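You operate a simulated robot arm through the tools that you are given. There is no shell and no other tool.

You are at the controls of a simulated robot arm. One attempt, no reset.

Task
Drain the tank, then wipe the sand off its floor with the sponge.
Fine: rinse drain valve closed again, sponge back in its place. What is to be rubbed or washed off counts as gone when no trace of it is left.

The check looks at the end state, three seconds after you hand in, the way a careful person would. Anything else that was tipped, shoved, dropped, spilled or broken makes it a failure.

Robot
A 5-joint arm with a two-finger parallel gripper, fixed in place. Base frame: the origin is on the floor under the middle of its stand, x ahead of it, y to its left, z up. Lengths are in cm, angles in rad, forces in N, time in s.
It reaches about 113.4 cm from its shoulder. Its first joint turns from -2.601 to 2.601 rad. Payload 1.57 kg.
Tool frame: the origin (TCP) lies between the finger pads and is the grasp point; the fingertips stand 3 cm ahead of it; z points along the fingers, y is the line along which they close. The gripper opens to 11 cm. The fingers are 2.4 cm wide and 1.2 cm thick; the gripper's body (4.8 by 11.2 cm) begins 7.8 cm behind the TCP.
Orientation is that of the tool frame in the base frame, as a unit quaternion [x, y, z, w]. With the fingers straight down and closing along the base's y, the tool's x points along the base's -x, its y along +y and its z along -z.

Tools
- The arm moves only by the tool play_rows. Its argument "increments" is one flat list of numbers, 7 for each row, row after row: the shift along the base's x, y, z in cm, then the turn, a rotation vector about the base's x, y, z in rad, then the opening in per cent of the stroke, from 0 (shut) to 100 (fully open). In form: [tx, ty, tz, wx, wy, wz, claw, tx, ty, tz, wx, wy, wz, claw, ...]. A call has 1 to 20 rows; each row shifts and turns the commanded pose from where the row before left it. Each row takes 0.2 s and may step no farther than 5 cm and 0.15 rad from the row before; otherwise, or with a gripper value out of range, the whole call is refused. Where a pose cannot be reached the arm comes as near as it can. A force on the tool above 70 N (or 10 N above the force at the start of the call, whichever is more), or a blocked arm, ends the call early, and 0.2 s more pass. The fingers move at their own pace (about 7.2 cm/s each) and stop on an object; they squeeze with about 24 N. The grip force told is the motor's: it shows also when the fingers shut on nothing. Time passes only in rows, and 0.2 s behind the last, so rows that do not move let the fingers close. The reply holds the time, the measured pose of the TCP, the force on the tool along the base axes, the opening and the grip force, in the units named above and with some noise, with the torque about the TCP (base axes, N m) and any sound that the robot's microphone picked up.
- Cameras (640 x 400 px; columns grow to the right, rows downward): "scene" is fixed at [5.01, 64.91, 142.86]; the picture's right is [0.98, -0.21, 0.00], its down [-0.19, -0.88, -0.44] and it looks along [0.09, 0.43, -0.90] (base axes); focal length 214 px, centre (320, 200). "wrist" rides on the gripper at [7, 1.6, -14.1] in the tool frame; the picture's right is [-0.23, 0.97, 0.00], its down [-0.85, -0.20, -0.48] and it looks along [-0.47, -0.11, 0.88] (tool axes); focal length 222 px, centre (320, 200). There is no depth. A picture from a camera that has moved, and an enlarged one, comes with that camera's place and axes in the base frame and with its lens.
- capture(camera): a new picture of that camera. It takes no simulated time.
- slide_trunk(by): slides the trunk up (or, below 0, down) by that many cm; the arm rides with it, the base frame stays. It gives what a move gives, with no picture.
- enlarge(camera, box): a new picture of the part [left, top, right, bottom] of that camera's present view, enlarged. It takes no simulated time.
- job_done(): hands the job in; it is judged then, once.

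Places have to be worked out from the pictures, the camera data and where the tool is seen. Open the gripper and draw the arm clear of the work before you hand the job in, unless the task says otherwise.

The tools are called after "Request:" as a command line: name --argument value ..., lists and objects as JSON in quotes. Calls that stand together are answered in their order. play_rows: Moves the arm, as the interface text tells. Its arguments: {"type":"object","properties":{"increments":{"type":"array","items":{"type":"number"}}},"required":["increments"]} The other tools are called the same way: slide_trunk (by) moves the trunk up or down; capture (camera) takes a picture; enlarge (camera, box) takes an enlarged picture of a part of a camera's view; job_done () hands the job in.

At the start:

```text
time_s: 0.0
eef_pos: [40.12, 43.1, 121.46]
ee_rot: [0.001, 1.0, 0.0, -0.001]
ft_force: [0.8, -0.3, 0.3]
torque: [0.0, 0.01, -0.01]
gripper_width: 11.0
grasp_force: 0.0
trunk travel left (down, up): [-94.8, 2.2]
```

scene: 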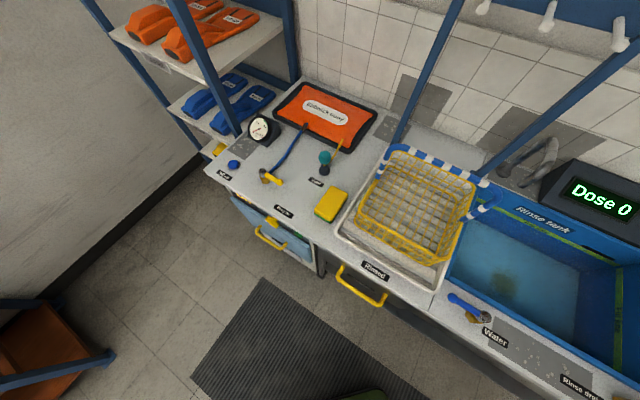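
wrist: 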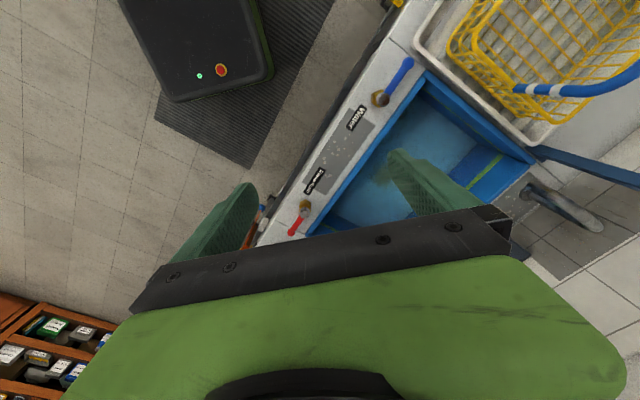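

The scene shows a bench with a rinse tank on the right, a water lever (blue), a rinse drain lever (red, seen by the wrist), and a yellow sponge left of the tray. I look closer at these before moving.

Request:
enlarge --camera "scene" --box '[420, 160, 640, 400]'

Request:
enlarge --camera "wrist" --box '[230, 40, 550, 240]'

Request:
enlarge --camera "scene" --box '[200, 80, 420, 300]'

```text
1.67 times, centred on (530, 280) of scene
camera zoom: at [5.01, 64.91, 142.86], right [0.98, -0.21, 0.0], down [-0.19, -0.88, -0.44], along [0.09, 0.43, -0.9], focal length 358 px, centre (-30, 67)
```

zoom: 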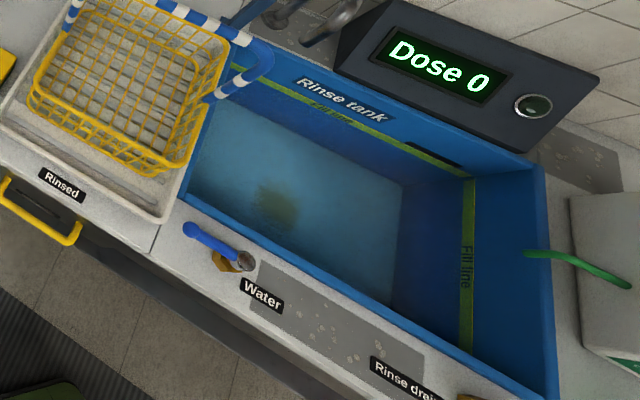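

```text
2.00 times, centred on (390, 140) of wrist
camera zoom: at [33.18, 44.65, 135.79], right [0.23, 0.97, 0.0], down [0.85, -0.2, 0.48], along [0.47, -0.11, -0.88], focal length 444 px, centre (180, 320)
```

zoom: 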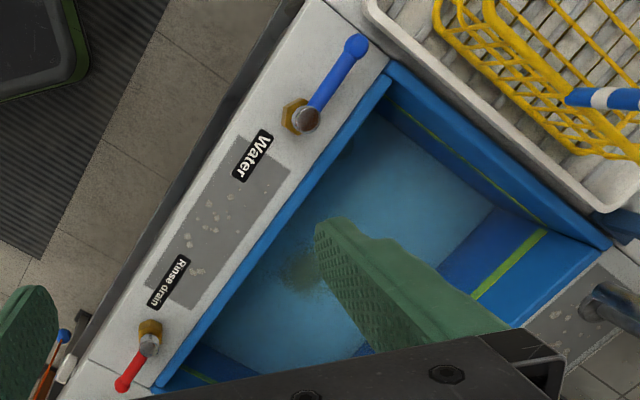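

```text
1.82 times, centred on (310, 190) of scene
camera zoom: at [5.01, 64.91, 142.86], right [0.98, -0.21, 0.0], down [-0.19, -0.88, -0.44], along [0.09, 0.43, -0.9], focal length 390 px, centre (338, 218)
```

zoom: 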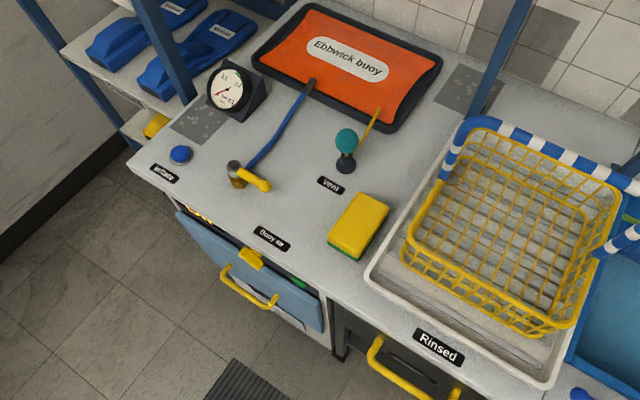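

The two views place the water valve hub near (39.5, 55, 90), the drain valve hub near (60, 34.5, 90) and the tank floor near z≈70. That puts the bench at 45° to the base axes. I'll turn the gripper 45° and move over the drain lever for a closer look.

Request:
play_rows --increments '[2.17, -2.5, -2.5, 0, 0, 0.131, 100, 2.17, -2.5, -2.5, 0, 0, 0.131, 100, 2.17, -2.5, -2.5, 0, 0, 0.131, 100, 2.17, -2.5, -2.5, 0, 0, 0.131, 100, 2.17, -2.5, -2.5, 0, 0, 0.131, 100, 2.17, -2.5, -2.5, 0, 0, 0.131, 100, 0, 0, 0, 0, 0, 0, 100]'

Request:
capture --camera "wrist"

Request:
capture --camera "scene"

```text
time_s: 1.6
eef_pos: [53.3, 28.15, 121.35]
ee_rot: [-0.385, 0.923, 0.0, 0.0]
ft_force: [0.2, 0.5, 0.1]
torque: [0.01, 0.0, -0.02]
gripper_width: 10.98
grasp_force: 0.1
out of reach, approached as far as the arm can: row 1, 2, 3, 4, 5, 6
trunk travel left (down, up): [-94.8, 2.2]
```

```text
taken
camera wrist: at [47.22, 24.28, 135.8], right [-0.53, 0.85, 0.0], down [0.74, 0.47, 0.48], along [0.41, 0.25, -0.88], focal length 222 px, centre (320, 200)
```

wrist: 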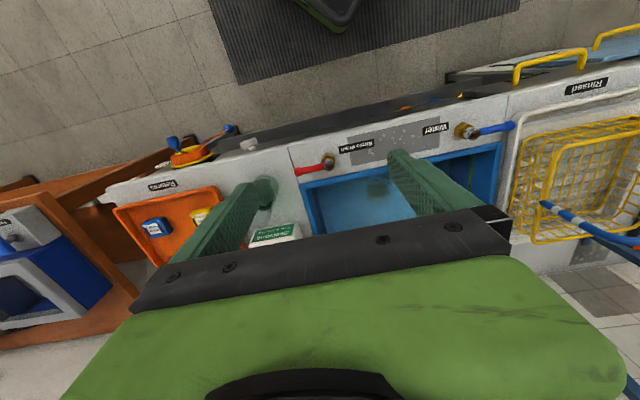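

```text
taken
```

scene: 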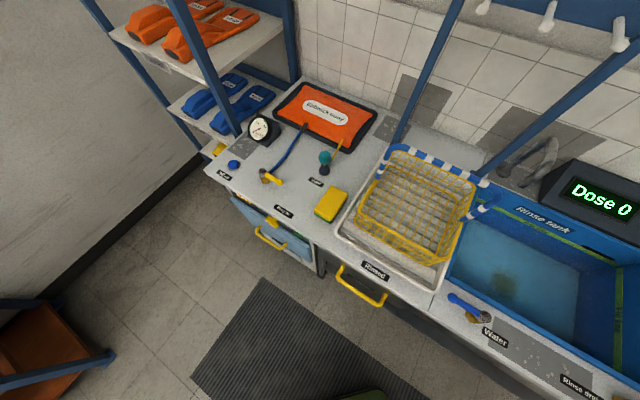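

The turn worked, but z stayed at 121.4 because the arm cannot reach lower with the trunk this high. I slide the trunk down 15 cm, with the hand well above everything, and then check.

Request:
slide_trunk --by -15

Request:
capture --camera "wrist"

```text
time_s: 3.4
eef_pos: [53.28, 28.19, 106.42]
ee_rot: [-0.384, 0.923, -0.001, 0.0]
ft_force: [0.0, -0.6, -0.3]
torque: [-0.01, -0.02, 0.0]
gripper_width: 11.02
grasp_force: 0.1
trunk travel left (down, up): [-79.8, 17.2]
```

```text
taken
camera wrist: at [47.23, 24.28, 120.8], right [-0.53, 0.85, 0.0], down [0.75, 0.46, 0.48], along [0.41, 0.25, -0.88], focal length 222 px, centre (320, 200)
```

wrist: 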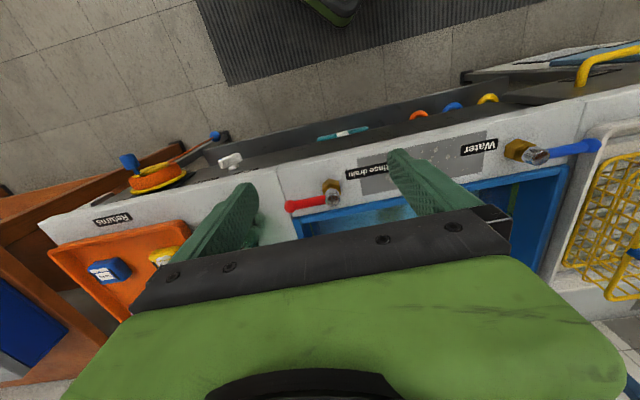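

The trunk slide brought the TCP to z 106. I enlarge the drain valve and the water valve.

Request:
enlarge --camera "wrist" --box '[260, 160, 400, 248]'

Request:
enlarge --camera "wrist" --box '[440, 100, 620, 212]'

Request:
enlarge --camera "wrist" --box '[60, 100, 380, 300]'

```text
4.55 times, centred on (330, 204) of wrist
camera zoom: at [47.23, 24.28, 120.8], right [-0.53, 0.85, 0.0], down [0.75, 0.46, 0.48], along [0.41, 0.25, -0.88], focal length 1010 px, centre (274, 182)
```

zoom: 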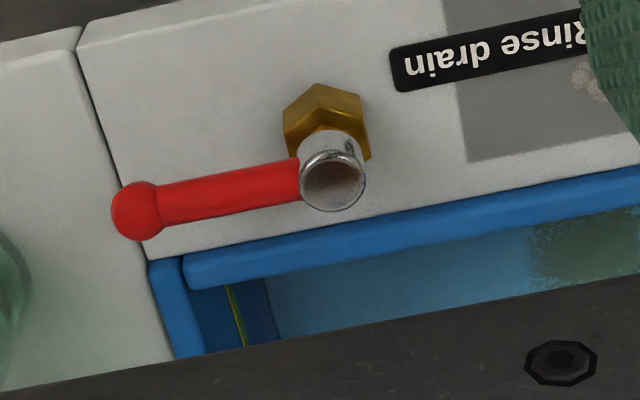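

```text
3.56 times, centred on (530, 156) of wrist
camera zoom: at [47.23, 24.28, 120.8], right [-0.53, 0.85, 0.0], down [0.75, 0.46, 0.48], along [0.41, 0.25, -0.88], focal length 790 px, centre (-427, 356)
```

zoom: 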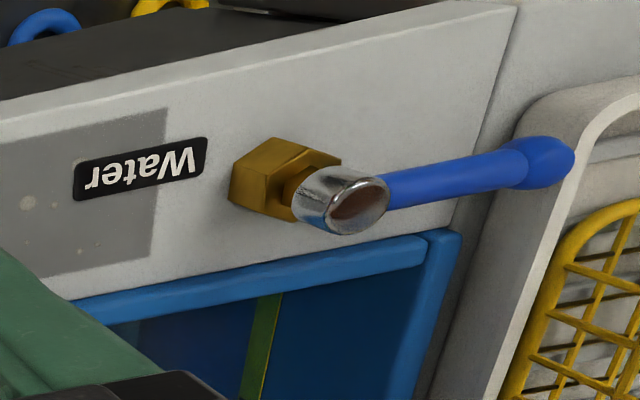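

```text
2.00 times, centred on (220, 200) of wrist
camera zoom: at [47.23, 24.28, 120.8], right [-0.53, 0.85, 0.0], down [0.75, 0.46, 0.48], along [0.41, 0.25, -0.88], focal length 444 px, centre (520, 200)
```

zoom: 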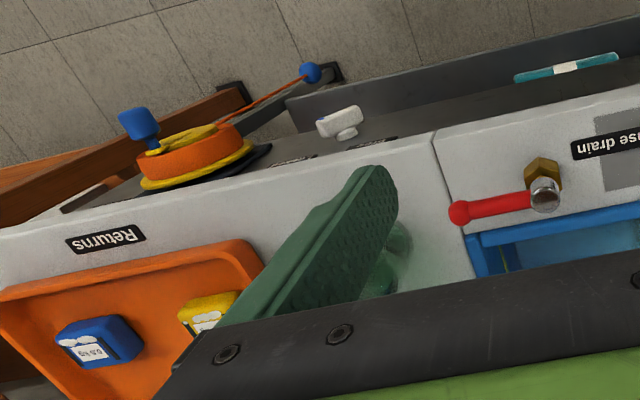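

The drain hub is near (60.2, 34.6) with its cap top at z≈90, and the lever points along the bench edge to about (65.4, 29.5). I test the arm's vertical range from here with a small move up and back down.

Request:
play_rows --increments '[0, 0, 4, 0, 0, 0, 100, 0, 0, 0, 0, 0, 0, 100]'

Request:
play_rows --increments '[0, 0, -4, 0, 0, 0, 100, 0, 0, -3, 0, 0, 0, 100, 0, 0, 0, 0, 0, 0, 100]'

```text
time_s: 4.0
eef_pos: [53.23, 28.27, 106.46]
ee_rot: [-0.384, 0.923, 0.0, 0.0]
ft_force: [-0.1, 0.1, -0.8]
torque: [-0.02, 0.02, -0.03]
gripper_width: 11.01
grasp_force: 0.1
out of reach, approached as far as the arm can: row 1
trunk travel left (down, up): [-79.8, 17.2]
```

```text
time_s: 4.8
eef_pos: [53.3, 28.14, 106.41]
ee_rot: [-0.383, 0.924, 0.0, 0.0]
ft_force: [0.2, -0.5, 0.4]
torque: [0.0, 0.0, 0.01]
gripper_width: 10.99
grasp_force: 0.1
out of reach, approached as far as the arm can: row 1, 2
trunk travel left (down, up): [-79.8, 17.2]
```

The arm cannot change height by itself, so vertical motion has to come from the trunk. I test whether the hand can tilt, with a small turn about the bench's edge direction.

Request:
play_rows --increments '[0, 0, 0, 0.07, -0.07, 0, 100, 0, 0, 0, 0, 0, 0, 100]'

Request:
play_rows --increments '[0, 0, 0, 0.07, 0.07, 0, 100, 0, 0, 0, 0, 0, 0, 100]'

```text
time_s: 5.3
eef_pos: [53.32, 28.17, 106.59]
ee_rot: [-0.383, 0.923, 0.019, 0.046]
ft_force: [0.3, -1.7, 1.1]
torque: [-0.05, -0.03, 0.02]
gripper_width: 11.0
grasp_force: 0.1
trunk travel left (down, up): [-79.8, 17.2]
```

```text
time_s: 6.0
eef_pos: [53.4, 28.12, 106.72]
ee_rot: [-0.38, 0.922, 0.064, 0.027]
ft_force: [-0.5, -0.2, 0.0]
torque: [0.02, 0.01, -0.03]
gripper_width: 11.0
grasp_force: 0.1
trunk travel left (down, up): [-79.8, 17.2]
```

The hand tilts freely in both directions and the pivot is about 30 cm above the TCP, so the links stay high. I undo the tilts.

Request:
play_rows --increments '[0, 0, 0, -0.07, -0.07, 0, 100, 0, 0, 0, -0.07, 0.07, 0, 100, 0, 0, 0, 0, 0, 0, 100]'

```text
time_s: 6.8
eef_pos: [53.23, 28.02, 106.52]
ee_rot: [-0.384, 0.924, -0.001, 0.0]
ft_force: [-0.5, -0.1, 1.4]
torque: [-0.01, -0.01, 0.03]
gripper_width: 11.03
grasp_force: 0.0
trunk travel left (down, up): [-79.8, 17.2]
```

Tilts are undone. From two views the bench top is at z≈85 and the lever at z≈89.3, so I turn the hand −90° so the fingers close across the lever, and move above the lever's outer part at about (63.6, 31.1).

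Request:
play_rows --increments '[0.95, 0.28, 0, 0, 0, -0.1428, 45, 0.95, 0.28, 0, 0, 0, -0.1428, 45, 0.95, 0.28, 0, 0, 0, -0.1428, 45, 0.95, 0.28, 0, 0, 0, -0.1428, 45, 0.95, 0.28, 0, 0, 0, -0.1428, 45, 0.95, 0.28, 0, 0, 0, -0.1428, 45, 0.95, 0.28, 0, 0, 0, -0.1428, 45, 0.95, 0.28, 0, 0, 0, -0.1428, 45, 0.95, 0.28, 0, 0, 0, -0.1428, 45, 0.95, 0.28, 0, 0, 0, -0.1428, 45, 0.9, 0.28, 0, 0, 0, -0.1428, 45, 0, 0, 0, 0, 0, 0, 45]'

Request:
capture --camera "wrist"

```text
time_s: 9.3
eef_pos: [63.65, 31.28, 106.5]
ee_rot: [0.382, 0.924, 0.001, 0.0]
ft_force: [-0.4, 0.1, -0.2]
torque: [-0.02, -0.02, -0.01]
gripper_width: 4.94
grasp_force: 0.1
trunk travel left (down, up): [-79.8, 17.2]
```

```text
taken
camera wrist: at [59.88, 37.17, 120.8], right [0.85, 0.53, 0.0], down [0.46, -0.75, 0.48], along [0.25, -0.41, -0.88], focal length 222 px, centre (320, 200)
```

wrist: 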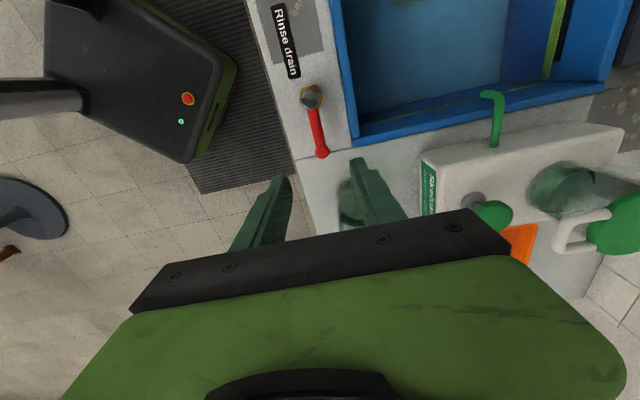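

The lever lies just under the grip point. I see something transparent near the right finger and the dispenser beside it, so I enlarge that area.

Request:
enlarge --camera "wrist" --box '[260, 70, 480, 230]'

Request:
enlarge --camera "wrist" --box '[340, 70, 640, 290]'

```text
2.50 times, centred on (370, 150) of wrist
camera zoom: at [59.88, 37.17, 120.8], right [0.85, 0.53, 0.0], down [0.46, -0.75, 0.48], along [0.25, -0.41, -0.88], focal length 555 px, centre (195, 325)
```

zoom: 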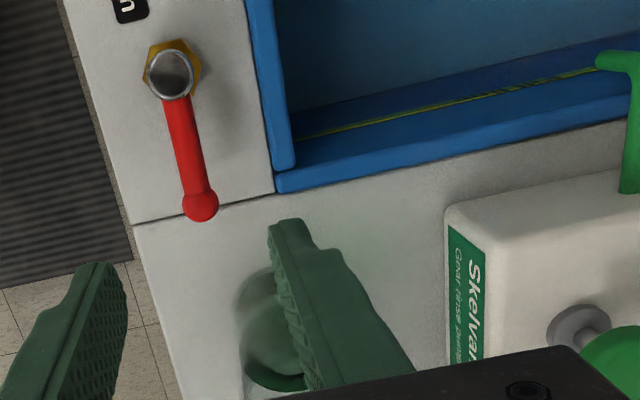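

```text
1.82 times, centred on (490, 180) of wrist
camera zoom: at [59.88, 37.17, 120.8], right [0.85, 0.53, 0.0], down [0.46, -0.75, 0.48], along [0.25, -0.41, -0.88], focal length 404 px, centre (11, 236)
```

zoom: 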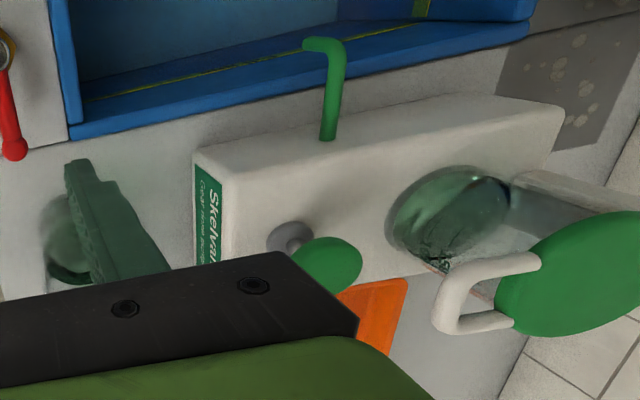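

A glass jar stands near (71, 26), about 4–5 cm beyond the lever tip, so the fingers at the lever's outer part should clear it. I lower the trunk 11 cm and check.

Request:
slide_trunk --by -11

Request:
enlarge --camera "wrist" --box '[160, 70, 480, 270]'

```text
time_s: 10.8
eef_pos: [63.55, 31.28, 95.33]
ee_rot: [0.382, 0.924, 0.0, -0.001]
ft_force: [-0.2, -0.5, -0.4]
torque: [-0.01, 0.02, -0.03]
gripper_width: 4.97
grasp_force: 0.2
trunk travel left (down, up): [-68.8, 28.2]
```

```text
2.00 times, centred on (320, 170) of wrist
camera zoom: at [59.86, 37.16, 109.8], right [0.85, 0.53, 0.0], down [0.46, -0.74, 0.48], along [0.25, -0.41, -0.88], focal length 444 px, centre (320, 260)
```

zoom: 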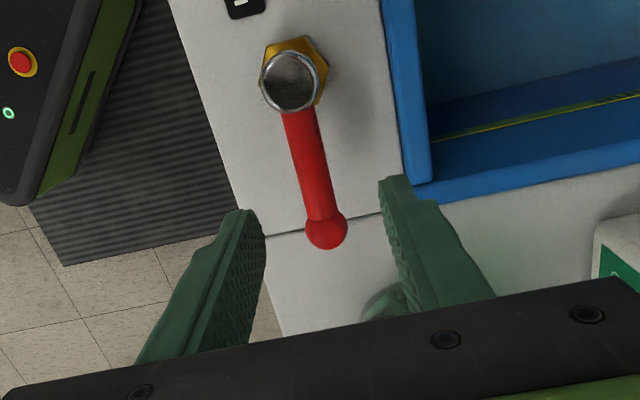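

The lever sits between the open fingers, about 0.3 cm towards the near finger. I lower 4.5 cm so the fingers straddle it with the tips above the bench.

Request:
slide_trunk --by -4.5

Request:
capture --camera "wrist"

```text
time_s: 11.7
eef_pos: [63.72, 31.17, 91.03]
ee_rot: [0.382, 0.924, 0.0, 0.0]
ft_force: [0.6, -0.3, 0.1]
torque: [0.01, 0.05, 0.05]
gripper_width: 4.97
grasp_force: 0.1
trunk travel left (down, up): [-64.3, 32.7]
```

```text
taken
camera wrist: at [59.86, 37.16, 105.3], right [0.85, 0.53, 0.0], down [0.46, -0.75, 0.48], along [0.25, -0.41, -0.88], focal length 222 px, centre (320, 200)
```

wrist: 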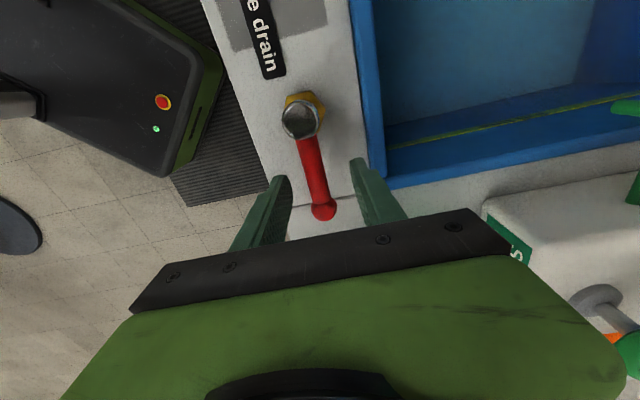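

The fingers straddle the lever cleanly. I narrow the gap to about 2.5 cm and then nudge slightly towards the tank, watching the force, to learn which way the lever turns.

Request:
play_rows --increments '[0, 0, 0, 0, 0, 0, 23, 0, 0, 0, 0, 0, 0, 23, 0, 0, 0, 0, 0, 0, 23]'

Request:
play_rows --increments '[0.35, 0.35, 0, 0, 0, 0, 23, 0.35, 0.35, 0, 0, 0, 0, 23, 0, 0, 0, 0, 0, 0, 23]'

Request:
capture --camera "wrist"

```text
time_s: 12.4
eef_pos: [63.62, 31.17, 90.92]
ee_rot: [0.381, 0.924, 0.001, -0.001]
ft_force: [0.3, -0.6, 1.0]
torque: [-0.02, 0.04, 0.01]
gripper_width: 2.56
grasp_force: 0.0
trunk travel left (down, up): [-64.3, 32.7]
```

```text
time_s: 13.2
eef_pos: [64.39, 31.76, 91.0]
ee_rot: [0.382, 0.924, 0.0, -0.001]
ft_force: [-6.1, -10.9, -5.3]
torque: [-0.07, 0.01, 0.09]
gripper_width: 3.65
grasp_force: 6.5
trunk travel left (down, up): [-64.3, 32.7]
```

```text
taken
camera wrist: at [60.54, 37.81, 105.32], right [0.85, 0.53, 0.0], down [0.46, -0.74, 0.48], along [0.25, -0.41, -0.88], focal length 222 px, centre (320, 200)
```

wrist: 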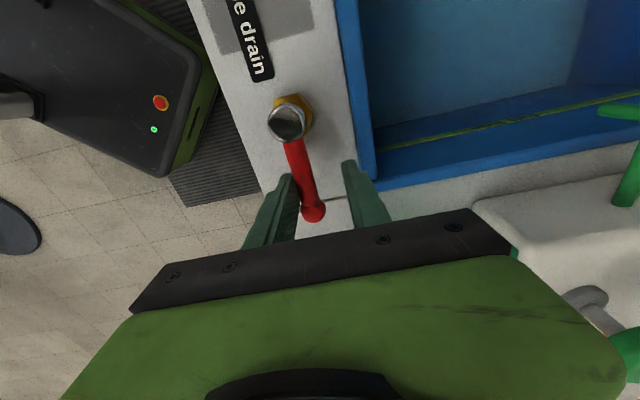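

The near finger touches the lever and 12 N towards the tank did not move it; the gripper just opened to 3.65 cm. I go back and try the other direction, towards me.

Request:
play_rows --increments '[-0.35, -0.35, 0, 0, 0, 0, 23, -0.35, -0.35, 0, 0, 0, 0, 23, -0.35, -0.35, 0, 0, 0, 0, 23, -0.35, -0.35, 0, 0, 0, 0, 23, 0, 0, 0, 0, 0, 0, 23]'

Request:
capture --camera "wrist"

```text
time_s: 14.4
eef_pos: [62.97, 30.5, 90.95]
ee_rot: [0.382, 0.924, 0.001, 0.0]
ft_force: [1.1, 1.3, 0.4]
torque: [0.01, 0.0, -0.01]
gripper_width: 2.64
grasp_force: 1.0
trunk travel left (down, up): [-64.3, 32.7]
```

```text
taken
camera wrist: at [59.13, 36.44, 105.29], right [0.85, 0.53, 0.0], down [0.46, -0.75, 0.48], along [0.25, -0.41, -0.88], focal length 222 px, centre (320, 200)
```

wrist: 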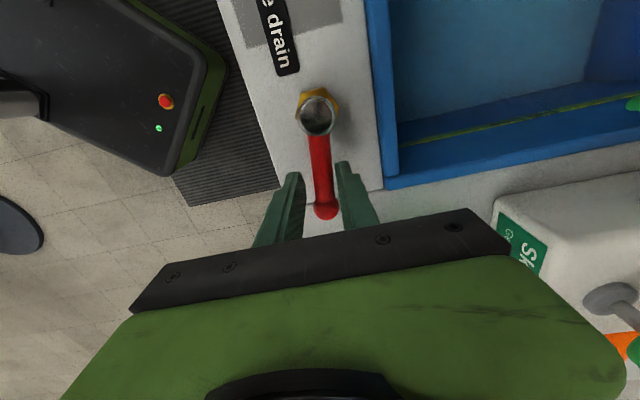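

The lever moved a few degrees towards me with only about 2 N, so it opens that way. I now sweep the fingers along the arc around the hub while turning the hand with the lever, starting with the first half.

Request:
play_rows --increments '[-0.582, -0.375, 0, 0, 0, -0.14, 23, -0.628, -0.291, 0, 0, 0, -0.14, 23, -0.663, -0.2, 0, 0, 0, -0.14, 23, -0.684, -0.106, 0, 0, 0, -0.14, 23, -0.692, -0.009, 0, 0, 0, -0.14, 23, -0.687, 0.087, 0, 0, 0, -0.14, 23, 0, 0, 0, 0, 0, 0, 23]'

Request:
capture --camera "wrist"

```text
time_s: 16.1
eef_pos: [59.15, 29.61, 90.91]
ee_rot: [0.725, 0.688, 0.0, 0.0]
ft_force: [1.4, 0.5, 0.4]
torque: [0.0, 0.0, -0.01]
gripper_width: 2.63
grasp_force: 0.4
trunk travel left (down, up): [-64.3, 32.7]
```

```text
taken
camera wrist: at [61.09, 36.38, 105.29], right [0.96, -0.28, 0.0], down [-0.25, -0.84, 0.48], along [-0.13, -0.46, -0.88], focal length 222 px, centre (320, 200)
```

wrist: 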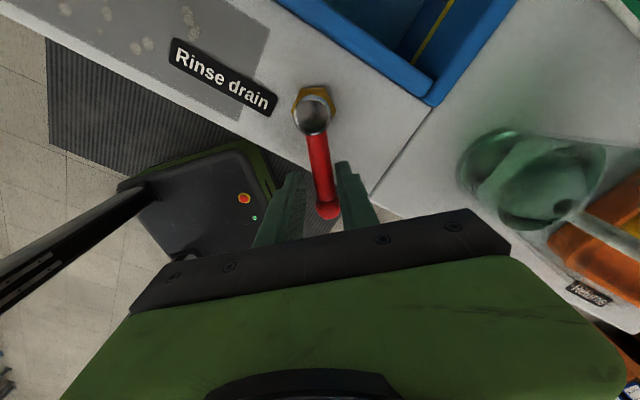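

The lever follows smoothly at about 50° with little force. I continue along the arc to 90°.

Request:
play_rows --increments '[-0.668, 0.183, 0, 0, 0, -0.14, 23, -0.636, 0.274, 0, 0, 0, -0.14, 23, -0.592, 0.36, 0, 0, 0, -0.14, 23, -0.535, 0.439, 0, 0, 0, -0.14, 23, -0.47, 0.508, 0, 0, 0, -0.14, 23, 0, 0, 0, 0, 0, 0, 23]'

Request:
capture --camera "wrist"

```text
time_s: 17.4
eef_pos: [56.41, 31.27, 90.95]
ee_rot: [0.918, 0.397, 0.0, 0.001]
ft_force: [18.7, -5.4, 2.9]
torque: [-0.11, -0.22, 0.43]
gripper_width: 4.08
grasp_force: 8.1
trunk travel left (down, up): [-64.3, 32.7]
```

```text
taken
camera wrist: at [62.27, 35.08, 105.25], right [0.55, -0.83, 0.0], down [-0.73, -0.49, 0.48], along [-0.4, -0.27, -0.88], focal length 222 px, centre (320, 200)
```

wrist: 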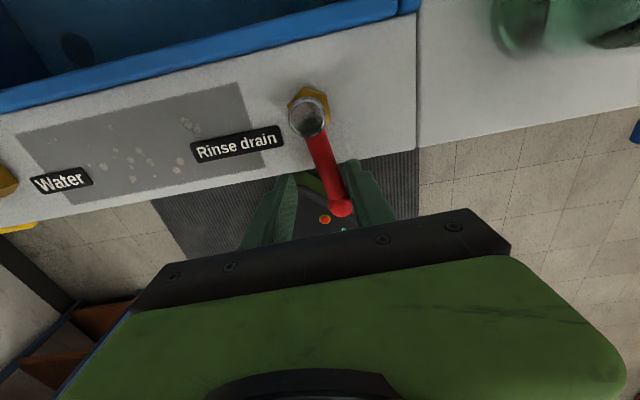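

The lever has reached its stop at nearly 90°, pointing towards me, and the force rose to 19 N. I back off slightly, open the fingers around the lever, and then rise to look at the tank.

Request:
play_rows --increments '[0.47, -0.508, 0, 0, 0, 0.1, 35, 0.3, -0.3, 0, 0, 0, 0, 45, 0, 0, 0, 0, 0, 0, 45]'

Request:
capture --camera "wrist"

```text
time_s: 18.2
eef_pos: [56.88, 30.61, 91.04]
ee_rot: [0.897, 0.443, 0.0, 0.0]
ft_force: [-0.2, 1.0, -0.2]
torque: [-0.01, 0.03, -0.02]
gripper_width: 4.99
grasp_force: 0.0
trunk travel left (down, up): [-64.3, 32.7]
```

```text
taken
camera wrist: at [62.4, 35.0, 105.29], right [0.64, -0.77, 0.0], down [-0.68, -0.56, 0.48], along [-0.37, -0.3, -0.88], focal length 222 px, centre (320, 200)
```

wrist: 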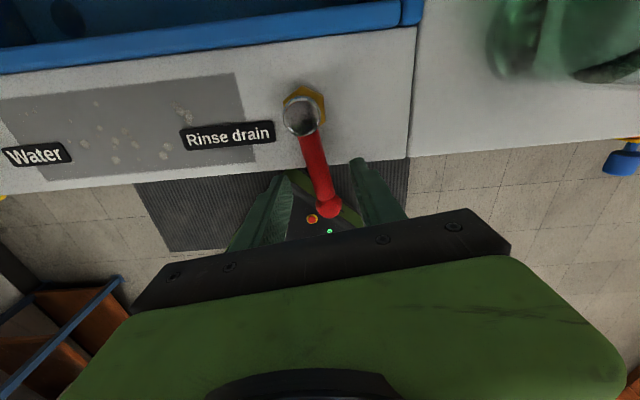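

The force is back to zero with the lever at its open stop and the fingers clear on both sides. I raise the trunk and check the tank in the scene camera.

Request:
slide_trunk --by 17

Request:
enlarge --camera "scene" --box '[420, 160, 640, 400]'

Request:
capture --camera "wrist"

```text
time_s: 20.2
eef_pos: [57.0, 30.56, 107.99]
ee_rot: [0.896, 0.444, -0.001, 0.0]
ft_force: [-0.3, 0.0, 0.0]
torque: [0.0, -0.01, 0.02]
gripper_width: 4.94
grasp_force: 0.0
trunk travel left (down, up): [-81.3, 15.7]
```

```text
1.67 times, centred on (530, 280) of scene
camera zoom: at [5.01, 64.91, 142.86], right [0.98, -0.21, 0.0], down [-0.19, -0.88, -0.44], along [0.09, 0.43, -0.9], focal length 358 px, centre (-30, 67)
```

zoom: 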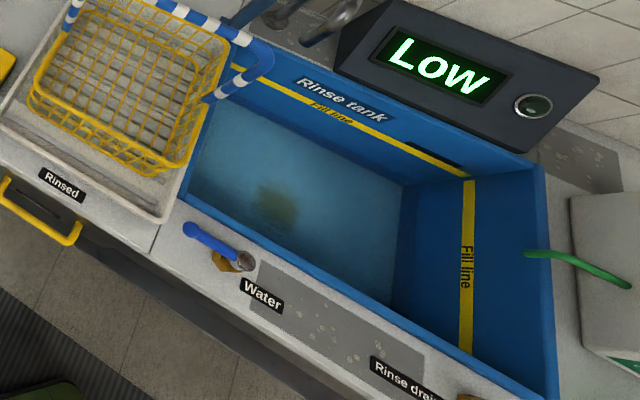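

```text
taken
camera wrist: at [62.4, 35.01, 122.29], right [0.64, -0.77, 0.0], down [-0.68, -0.56, 0.48], along [-0.37, -0.3, -0.88], focal length 222 px, centre (320, 200)
```

wrist: 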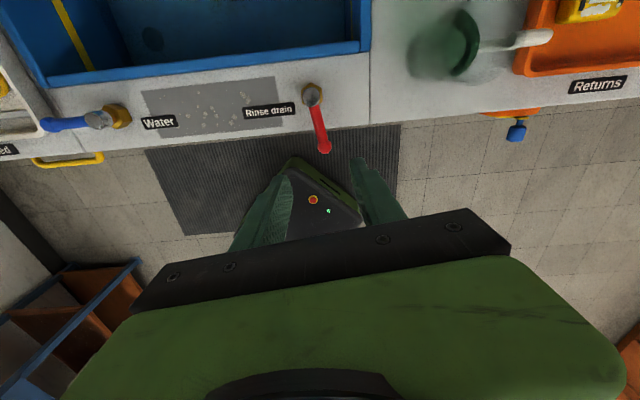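

The display now reads LOW and the fill line is exposed, so the tank is draining. Next I look closely at the sponge.

Request:
enlarge --camera "scene" --box '[290, 140, 390, 240]'

Request:
enlarge --camera "scene" --box '[240, 120, 500, 300]'

```text
4.00 times, centred on (340, 190) of scene
camera zoom: at [5.01, 64.91, 142.86], right [0.98, -0.21, 0.0], down [-0.19, -0.88, -0.44], along [0.09, 0.43, -0.9], focal length 858 px, centre (240, 240)
```

zoom: 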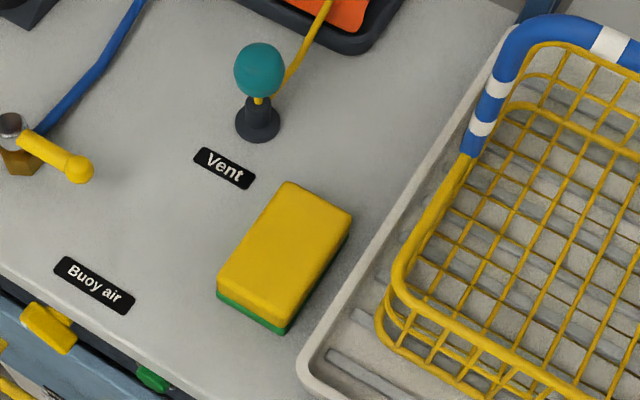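

```text
2.22 times, centred on (370, 210) of scene
camera zoom: at [5.01, 64.91, 142.86], right [0.98, -0.21, 0.0], down [-0.19, -0.88, -0.44], along [0.09, 0.43, -0.9], focal length 477 px, centre (209, 178)
```

zoom: 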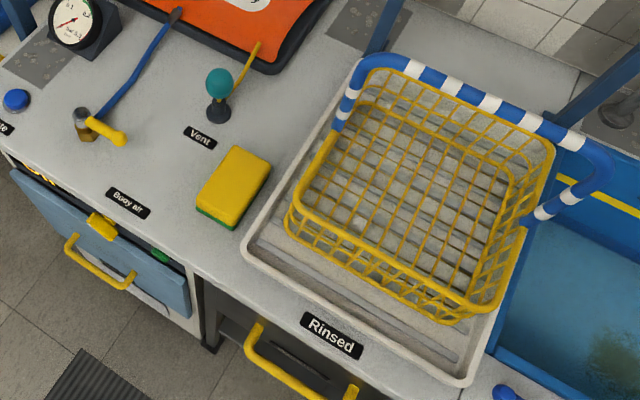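

The sponge is about 9.3 × 5.3 × 3.3 cm, centred near (13.5, 89.6) with its long side square to the bench edge, and the tray edge is only about 2.5 cm to its right. I rise 10 cm and travel along the front of the bench, turning the hand back to the 45° heading.

Request:
slide_trunk --by 10

Request:
play_rows --increments '[-3.16, 3.26, 0, 0, 0, 0.1432, 60, -3.16, 3.26, 0, 0, 0, 0.1432, 60, -3.16, 3.26, 0, 0, 0, 0.1432, 60, -3.16, 3.26, 0, 0, 0, 0.1432, 60, -3.16, 3.26, 0, 0, 0, 0.1432, 60, -3.16, 3.26, 0, 0, 0, 0.1432, 60, -3.16, 3.26, 0, 0, 0, 0.1432, 60, -3.16, 3.26, 0, 0, 0, 0.1432, 60, -3.16, 3.26, 0, 0, 0, 0.1432, 60, -3.16, 3.26, 0, 0, 0, 0.1432, 60, -3.16, 3.26, 0, 0, 0, 0.1432, 60, -3.16, 3.26, 0, 0, 0, 0.1432, 60, -3.16, 3.26, 0, 0, 0, 0.1432, 60, -3.16, 3.26, 0, 0, 0, 0.1432, 60, -3.16, 3.26, 0, 0, 0, 0.1432, 60, -3.16, 3.26, 0, 0, 0, 0.1432, 60, 0, 0, 0, 0, 0, 0, 60]'

Request:
capture --camera "scene"

Request:
capture --camera "wrist"

```text
time_s: 21.5
eef_pos: [56.95, 30.46, 118.0]
ee_rot: [0.896, 0.443, 0.0, 0.001]
ft_force: [0.3, 0.6, 0.4]
torque: [-0.01, -0.01, -0.01]
gripper_width: 4.93
grasp_force: 0.1
trunk travel left (down, up): [-91.3, 5.7]
```

```text
time_s: 25.1
eef_pos: [6.15, 82.94, 118.0]
ee_rot: [-0.034, 0.999, 0.0, 0.0]
ft_force: [0.2, -0.4, -0.3]
torque: [0.02, 0.0, 0.05]
gripper_width: 6.6
grasp_force: 0.2
trunk travel left (down, up): [-91.3, 5.7]
```

```text
taken
```

scene: 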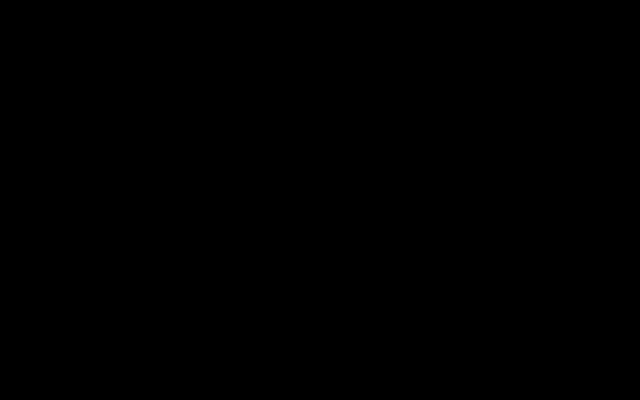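

```text
taken
camera wrist: at [-0.94, 83.97, 132.31], right [0.16, 0.99, 0.0], down [0.87, -0.14, 0.48], along [0.47, -0.08, -0.88], focal length 222 px, centre (320, 200)
```

wrist: 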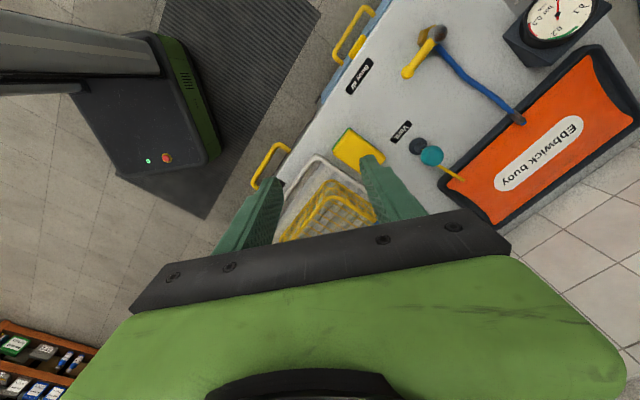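

The arm covers the scene camera, but the wrist view shows the sponge ahead. I finish the turn and move above the sponge.

Request:
play_rows --increments '[1.45, 1.35, 0, 0, 0, 0.1434, 60, 1.45, 1.35, 0, 0, 0, 0.1434, 60, 1.45, 1.35, 0, 0, 0, 0.1434, 60, 1.45, 1.35, 0, 0, 0, 0.1434, 60, 1.45, 1.35, 0, 0, 0, 0.1434, 60, 0, 0, 0, 0, 0, 0, 60]'

Request:
capture --camera "wrist"

```text
time_s: 26.5
eef_pos: [13.51, 89.17, 118.0]
ee_rot: [-0.383, 0.924, 0.0, 0.0]
ft_force: [0.3, 0.3, -0.3]
torque: [-0.01, 0.01, -0.01]
gripper_width: 6.6
grasp_force: 0.0
trunk travel left (down, up): [-91.3, 5.7]
```

```text
taken
camera wrist: at [7.36, 85.34, 132.28], right [-0.53, 0.85, 0.0], down [0.75, 0.46, 0.48], along [0.41, 0.25, -0.88], focal length 222 px, centre (320, 200)
```

wrist: 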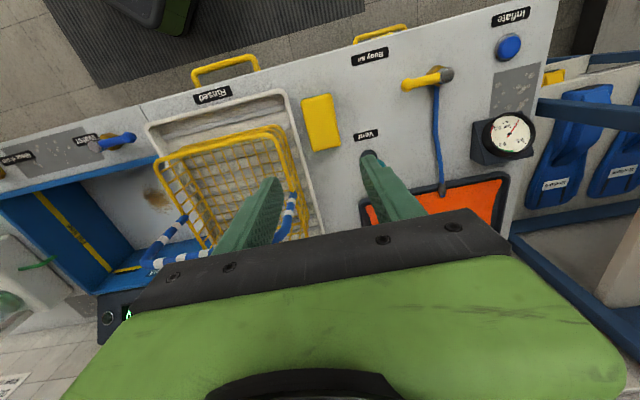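

The tank already looks nearly empty and the sponge lies between the fingers. I enlarge for exact alignment.

Request:
enlarge --camera "wrist" --box '[240, 60, 420, 180]'

Request:
enlarge --camera "wrist" --box '[0, 110, 300, 310]'

```text
3.33 times, centred on (330, 120) of wrist
camera zoom: at [7.36, 85.34, 132.28], right [-0.53, 0.85, 0.0], down [0.75, 0.46, 0.48], along [0.41, 0.25, -0.88], focal length 740 px, centre (287, 467)
```

zoom: 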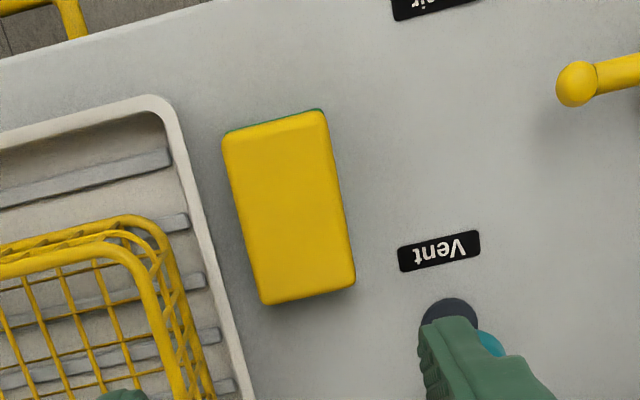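

```text
2.00 times, centred on (150, 210) of wrist
camera zoom: at [7.36, 85.34, 132.28], right [-0.53, 0.85, 0.0], down [0.75, 0.46, 0.48], along [0.41, 0.25, -0.88], focal length 444 px, centre (660, 180)
```

zoom: 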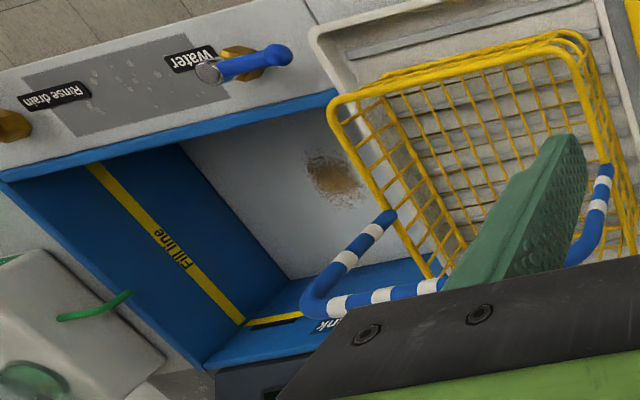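

The sponge centre comes out at (13.7, 89.45), aligned at 45° within 1°, with about 2.4 cm to the tray. I correct the position, set a 6.4 cm opening and lower in two stages.

Request:
play_rows --increments '[0.2, 0.28, 0, 0, 0, 0, 58, 0, 0, 0, 0, 0, 0, 58]'

Request:
slide_trunk --by -20

Request:
capture --camera "wrist"

```text
time_s: 27.1
eef_pos: [13.61, 89.2, 117.95]
ee_rot: [-0.381, 0.924, 0.001, 0.001]
ft_force: [-0.1, -0.3, 0.5]
torque: [0.02, 0.01, -0.02]
gripper_width: 6.37
grasp_force: 0.1
out of reach, approached as far as the arm can: row 1
trunk travel left (down, up): [-91.3, 5.7]
```

```text
time_s: 29.3
eef_pos: [13.75, 89.16, 97.81]
ee_rot: [-0.383, 0.924, 0.0, 0.0]
ft_force: [0.2, 0.3, -0.8]
torque: [-0.01, 0.01, 0.0]
gripper_width: 6.39
grasp_force: 0.2
trunk travel left (down, up): [-71.3, 25.7]
```

```text
taken
camera wrist: at [7.54, 85.32, 112.29], right [-0.53, 0.85, 0.0], down [0.75, 0.46, 0.48], along [0.41, 0.25, -0.88], focal length 222 px, centre (320, 200)
```

wrist: 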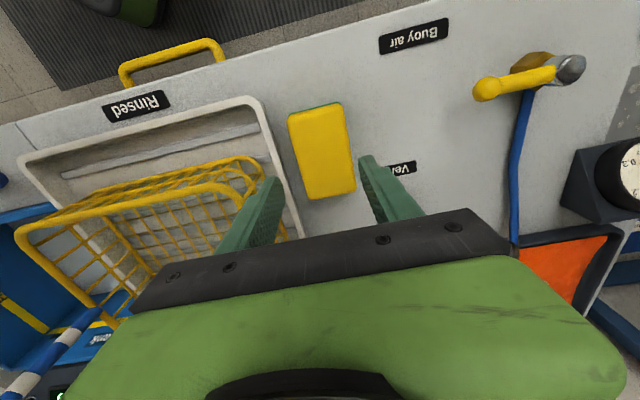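

The wrist view shows the sponge between the fingers, about 0.3 cm off-centre; the arm is near its radial limit here (about 90 cm). I shift slightly and lower 5 cm more, then recheck.

Request:
play_rows --increments '[-0.35, 0.0, 0, 0, 0, 0, 59, 0, 0, 0, 0, 0, 0, 59]'

Request:
slide_trunk --by -5

Request:
enlarge --camera "wrist" --box '[220, 100, 420, 230]'

```text
time_s: 29.9
eef_pos: [13.32, 89.26, 97.98]
ee_rot: [-0.381, 0.924, 0.001, 0.001]
ft_force: [-0.1, -0.4, 0.2]
torque: [0.01, 0.02, -0.02]
gripper_width: 6.48
grasp_force: 0.2
trunk travel left (down, up): [-71.3, 25.7]
```

```text
time_s: 30.8
eef_pos: [13.4, 89.2, 93.1]
ee_rot: [-0.382, 0.924, 0.0, 0.001]
ft_force: [-0.2, 0.9, -0.6]
torque: [-0.02, -0.02, -0.01]
gripper_width: 6.49
grasp_force: 0.0
trunk travel left (down, up): [-66.3, 30.7]
```

```text
3.08 times, centred on (320, 165) of wrist
camera zoom: at [7.2, 85.28, 107.29], right [-0.53, 0.85, 0.0], down [0.75, 0.46, 0.48], along [0.41, 0.25, -0.88], focal length 684 px, centre (320, 308)
```

zoom: 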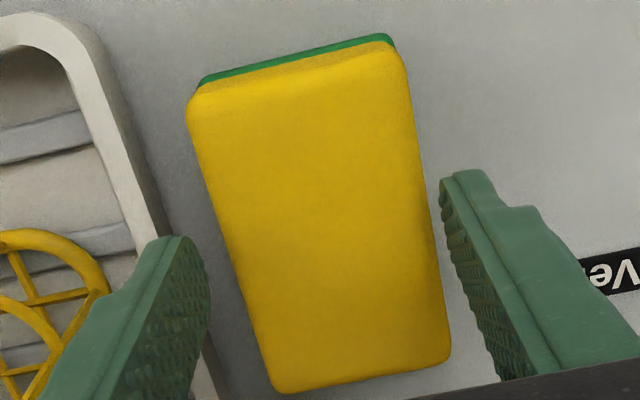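

The fingertips are centred on the sponge with small, even margins. I open slightly to 61% and lower 3.8 cm so the tips sit just above the bench beside the sponge.

Request:
play_rows --increments '[0, 0, 0, 0, 0, 0, 61, 0, 0, 0, 0, 0, 0, 61]'

Request:
slide_trunk --by -3.8

Request:
capture --camera "wrist"

```text
time_s: 31.4
eef_pos: [13.24, 89.15, 92.95]
ee_rot: [-0.382, 0.924, 0.0, 0.001]
ft_force: [-0.7, -1.0, 0.3]
torque: [0.01, 0.04, -0.02]
gripper_width: 6.72
grasp_force: 0.0
trunk travel left (down, up): [-66.3, 30.7]
```

```text
time_s: 32.2
eef_pos: [13.3, 89.01, 89.1]
ee_rot: [-0.381, 0.925, 0.0, 0.001]
ft_force: [-0.4, -0.5, -0.4]
torque: [-0.02, 0.01, 0.01]
gripper_width: 6.71
grasp_force: 0.1
trunk travel left (down, up): [-62.5, 34.5]
```

```text
taken
camera wrist: at [7.2, 85.28, 103.49], right [-0.53, 0.85, 0.0], down [0.75, 0.46, 0.48], along [0.41, 0.25, -0.88], focal length 222 px, centre (320, 200)
```

wrist: 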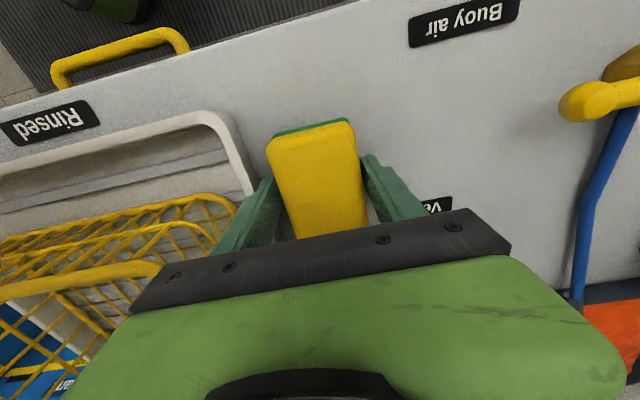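

The fingers stand on both sides of the sponge without touching anything. I close on it moderately and look at the width and grip force.

Request:
play_rows --increments '[0, 0, 0, 0, 0, 0, 45, 0, 0, 0, 0, 0, 0, 45, 0, 0, 0, 0, 0, 0, 45]'

Request:
capture --camera "wrist"

```text
time_s: 33.0
eef_pos: [13.35, 89.2, 89.24]
ee_rot: [-0.382, 0.924, 0.0, 0.002]
ft_force: [-0.3, -0.2, 0.6]
torque: [-0.01, 0.0, 0.01]
gripper_width: 5.72
grasp_force: 23.6
trunk travel left (down, up): [-62.5, 34.5]
```

```text
taken
camera wrist: at [7.2, 85.29, 103.48], right [-0.53, 0.85, 0.0], down [0.75, 0.46, 0.48], along [0.41, 0.25, -0.88], focal length 222 px, centre (320, 200)
```

wrist: 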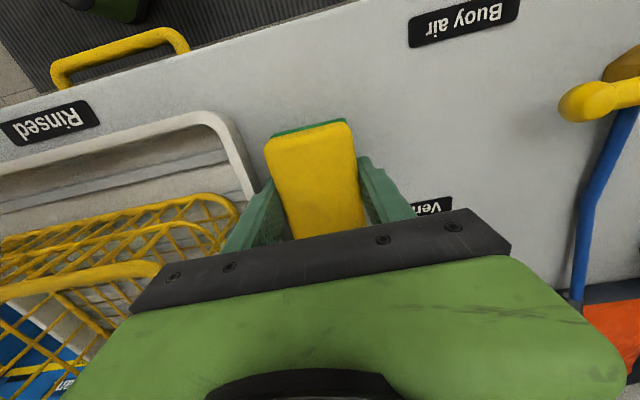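

The sponge is gripped at 5.7 cm with 24 N. I lift it straight up 28 cm and verify it is held.

Request:
slide_trunk --by 28

Request:
capture --camera "wrist"

```text
time_s: 35.8
eef_pos: [13.33, 89.1, 117.13]
ee_rot: [-0.382, 0.924, 0.0, 0.001]
ft_force: [-0.6, 0.6, -0.6]
torque: [-0.01, 0.03, 0.05]
gripper_width: 5.75
grasp_force: 23.9
trunk travel left (down, up): [-90.5, 6.5]
```

```text
taken
camera wrist: at [7.19, 85.3, 131.47], right [-0.53, 0.85, 0.0], down [0.75, 0.46, 0.48], along [0.41, 0.25, -0.88], focal length 222 px, centre (320, 200)
```

wrist: 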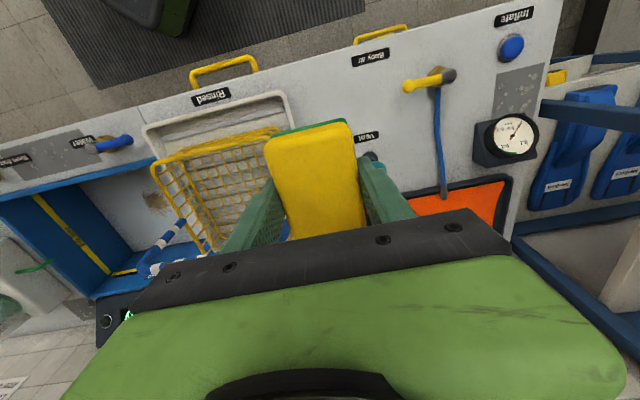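

The sponge is held firmly. The basket's striped handle reaches z≈109, so I travel along the bench front at this height to a spot in front of the tank and look in.

Request:
play_rows --increments '[-2.7, -3.0, 0, 0, 0, 0, 45, -2.6, -3.1, 0, 0, 0, 0, 45, 3.33, -3.375, 0, 0, 0, 0, 45, 3.33, -3.375, 0, 0, 0, 0, 45, 3.33, -3.375, 0, 0, 0, 0, 45, 3.33, -3.375, 0, 0, 0, 0, 45, 3.33, -3.375, 0, 0, 0, 0, 45, 3.33, -3.375, 0, 0, 0, 0, 45, 3.33, -3.375, 0, 0, 0, 0, 45, 3.33, -3.375, 0, 0, 0, 0, 45, 3.33, -3.375, 0, 0, 0, 0, 45, 3.33, -3.375, 0, 0, 0, 0, 45, 3.33, -3.375, 0, 0, 0, 0, 45, 3.33, -3.375, 0, 0, 0, 0, 45, 0, 0, 0, 0, 0, 0, 45]'

Request:
capture --camera "wrist"

Request:
capture --camera "scene"

```text
time_s: 39.0
eef_pos: [47.76, 42.71, 117.09]
ee_rot: [-0.381, 0.924, 0.0, 0.001]
ft_force: [-0.4, 0.8, -0.4]
torque: [-0.03, -0.06, 0.0]
gripper_width: 5.73
grasp_force: 23.6
out of reach, approached as far as the arm can: row 5, 8
trunk travel left (down, up): [-90.5, 6.5]
```

```text
taken
camera wrist: at [41.71, 38.77, 131.49], right [-0.53, 0.85, 0.0], down [0.75, 0.46, 0.48], along [0.41, 0.25, -0.88], focal length 222 px, centre (320, 200)
```

wrist: 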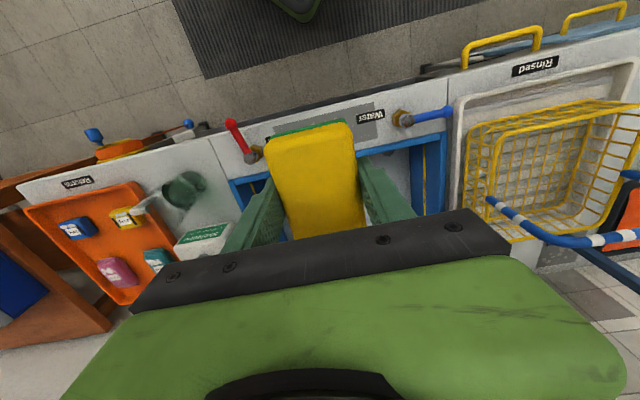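

```text
taken
```

scene: 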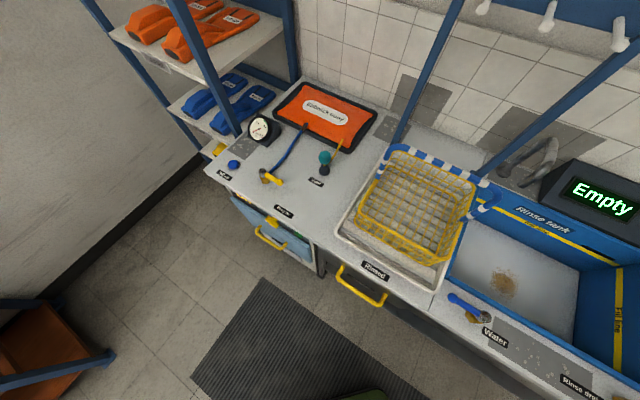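

The display reads Empty: the tank is drained and the sand patch is visible on its white floor. I enlarge it to measure where it lies.

Request:
enlarge --camera "scene" --box '[440, 200, 640, 380]'

Request:
enlarge --camera "scene" --box '[470, 240, 550, 320]'

```text
2.22 times, centred on (540, 290) of scene
camera zoom: at [5.01, 64.91, 142.86], right [0.98, -0.21, 0.0], down [-0.19, -0.88, -0.44], along [0.09, 0.43, -0.9], focal length 477 px, centre (-169, 0)
```

zoom: 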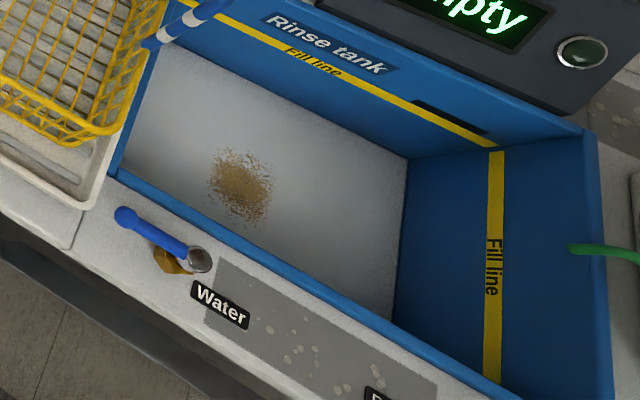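

```text
5.00 times, centred on (510, 280) of scene
camera zoom: at [5.01, 64.91, 142.86], right [0.98, -0.21, 0.0], down [-0.19, -0.88, -0.44], along [0.09, 0.43, -0.9], focal length 1072 px, centre (-630, -200)
```

zoom: 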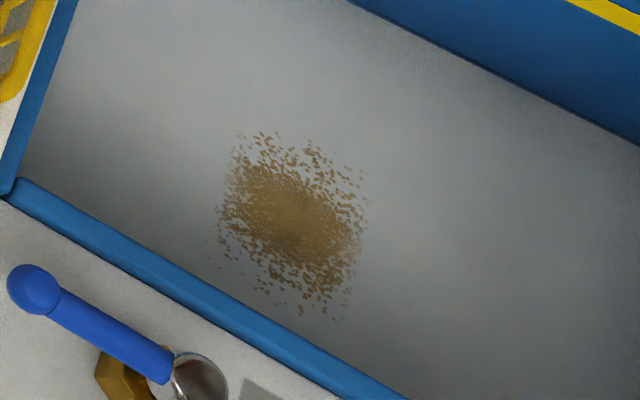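

The patch spans roughly u 0–9, v 81–93 in bench coordinates, centred near (64, 58.3), on a floor at z≈67–70. I move over its centre at this height.

Request:
play_rows --increments '[3.17, 2.98, 0, 0, 0, 0, 45, 3.17, 2.98, 0, 0, 0, 0, 45, 3.17, 2.98, 0, 0, 0, 0, 45, 3.17, 2.98, 0, 0, 0, 0, 45, 3.17, 2.98, 0, 0, 0, 0, 45, 0, 0, 0, 0, 0, 0, 45]'

Request:
capture --camera "scene"

Request:
capture --camera "wrist"

```text
time_s: 40.4
eef_pos: [63.66, 57.54, 117.21]
ee_rot: [-0.382, 0.924, 0.0, 0.001]
ft_force: [-1.2, -0.4, 0.3]
torque: [0.05, -0.02, 0.01]
gripper_width: 5.74
grasp_force: 24.1
trunk travel left (down, up): [-90.5, 6.5]
```

```text
taken
```

scene: 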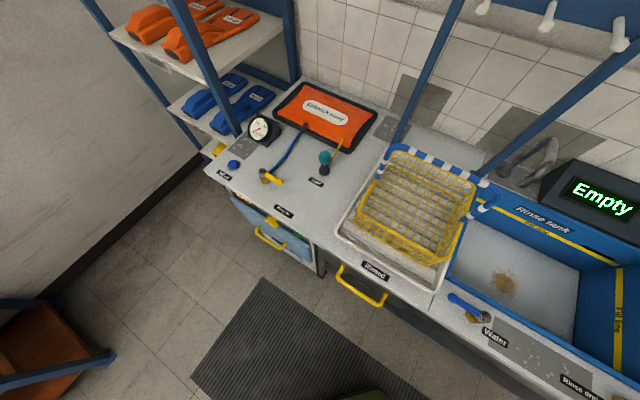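

```text
taken
camera wrist: at [57.49, 53.73, 131.52], right [-0.53, 0.85, 0.0], down [0.75, 0.46, 0.48], along [0.41, 0.25, -0.88], focal length 222 px, centre (320, 200)
```

wrist: 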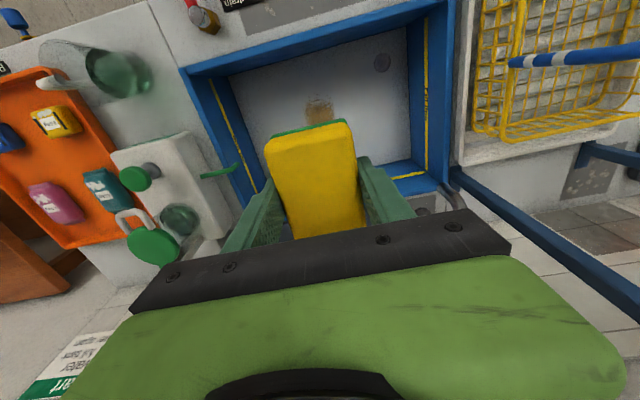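

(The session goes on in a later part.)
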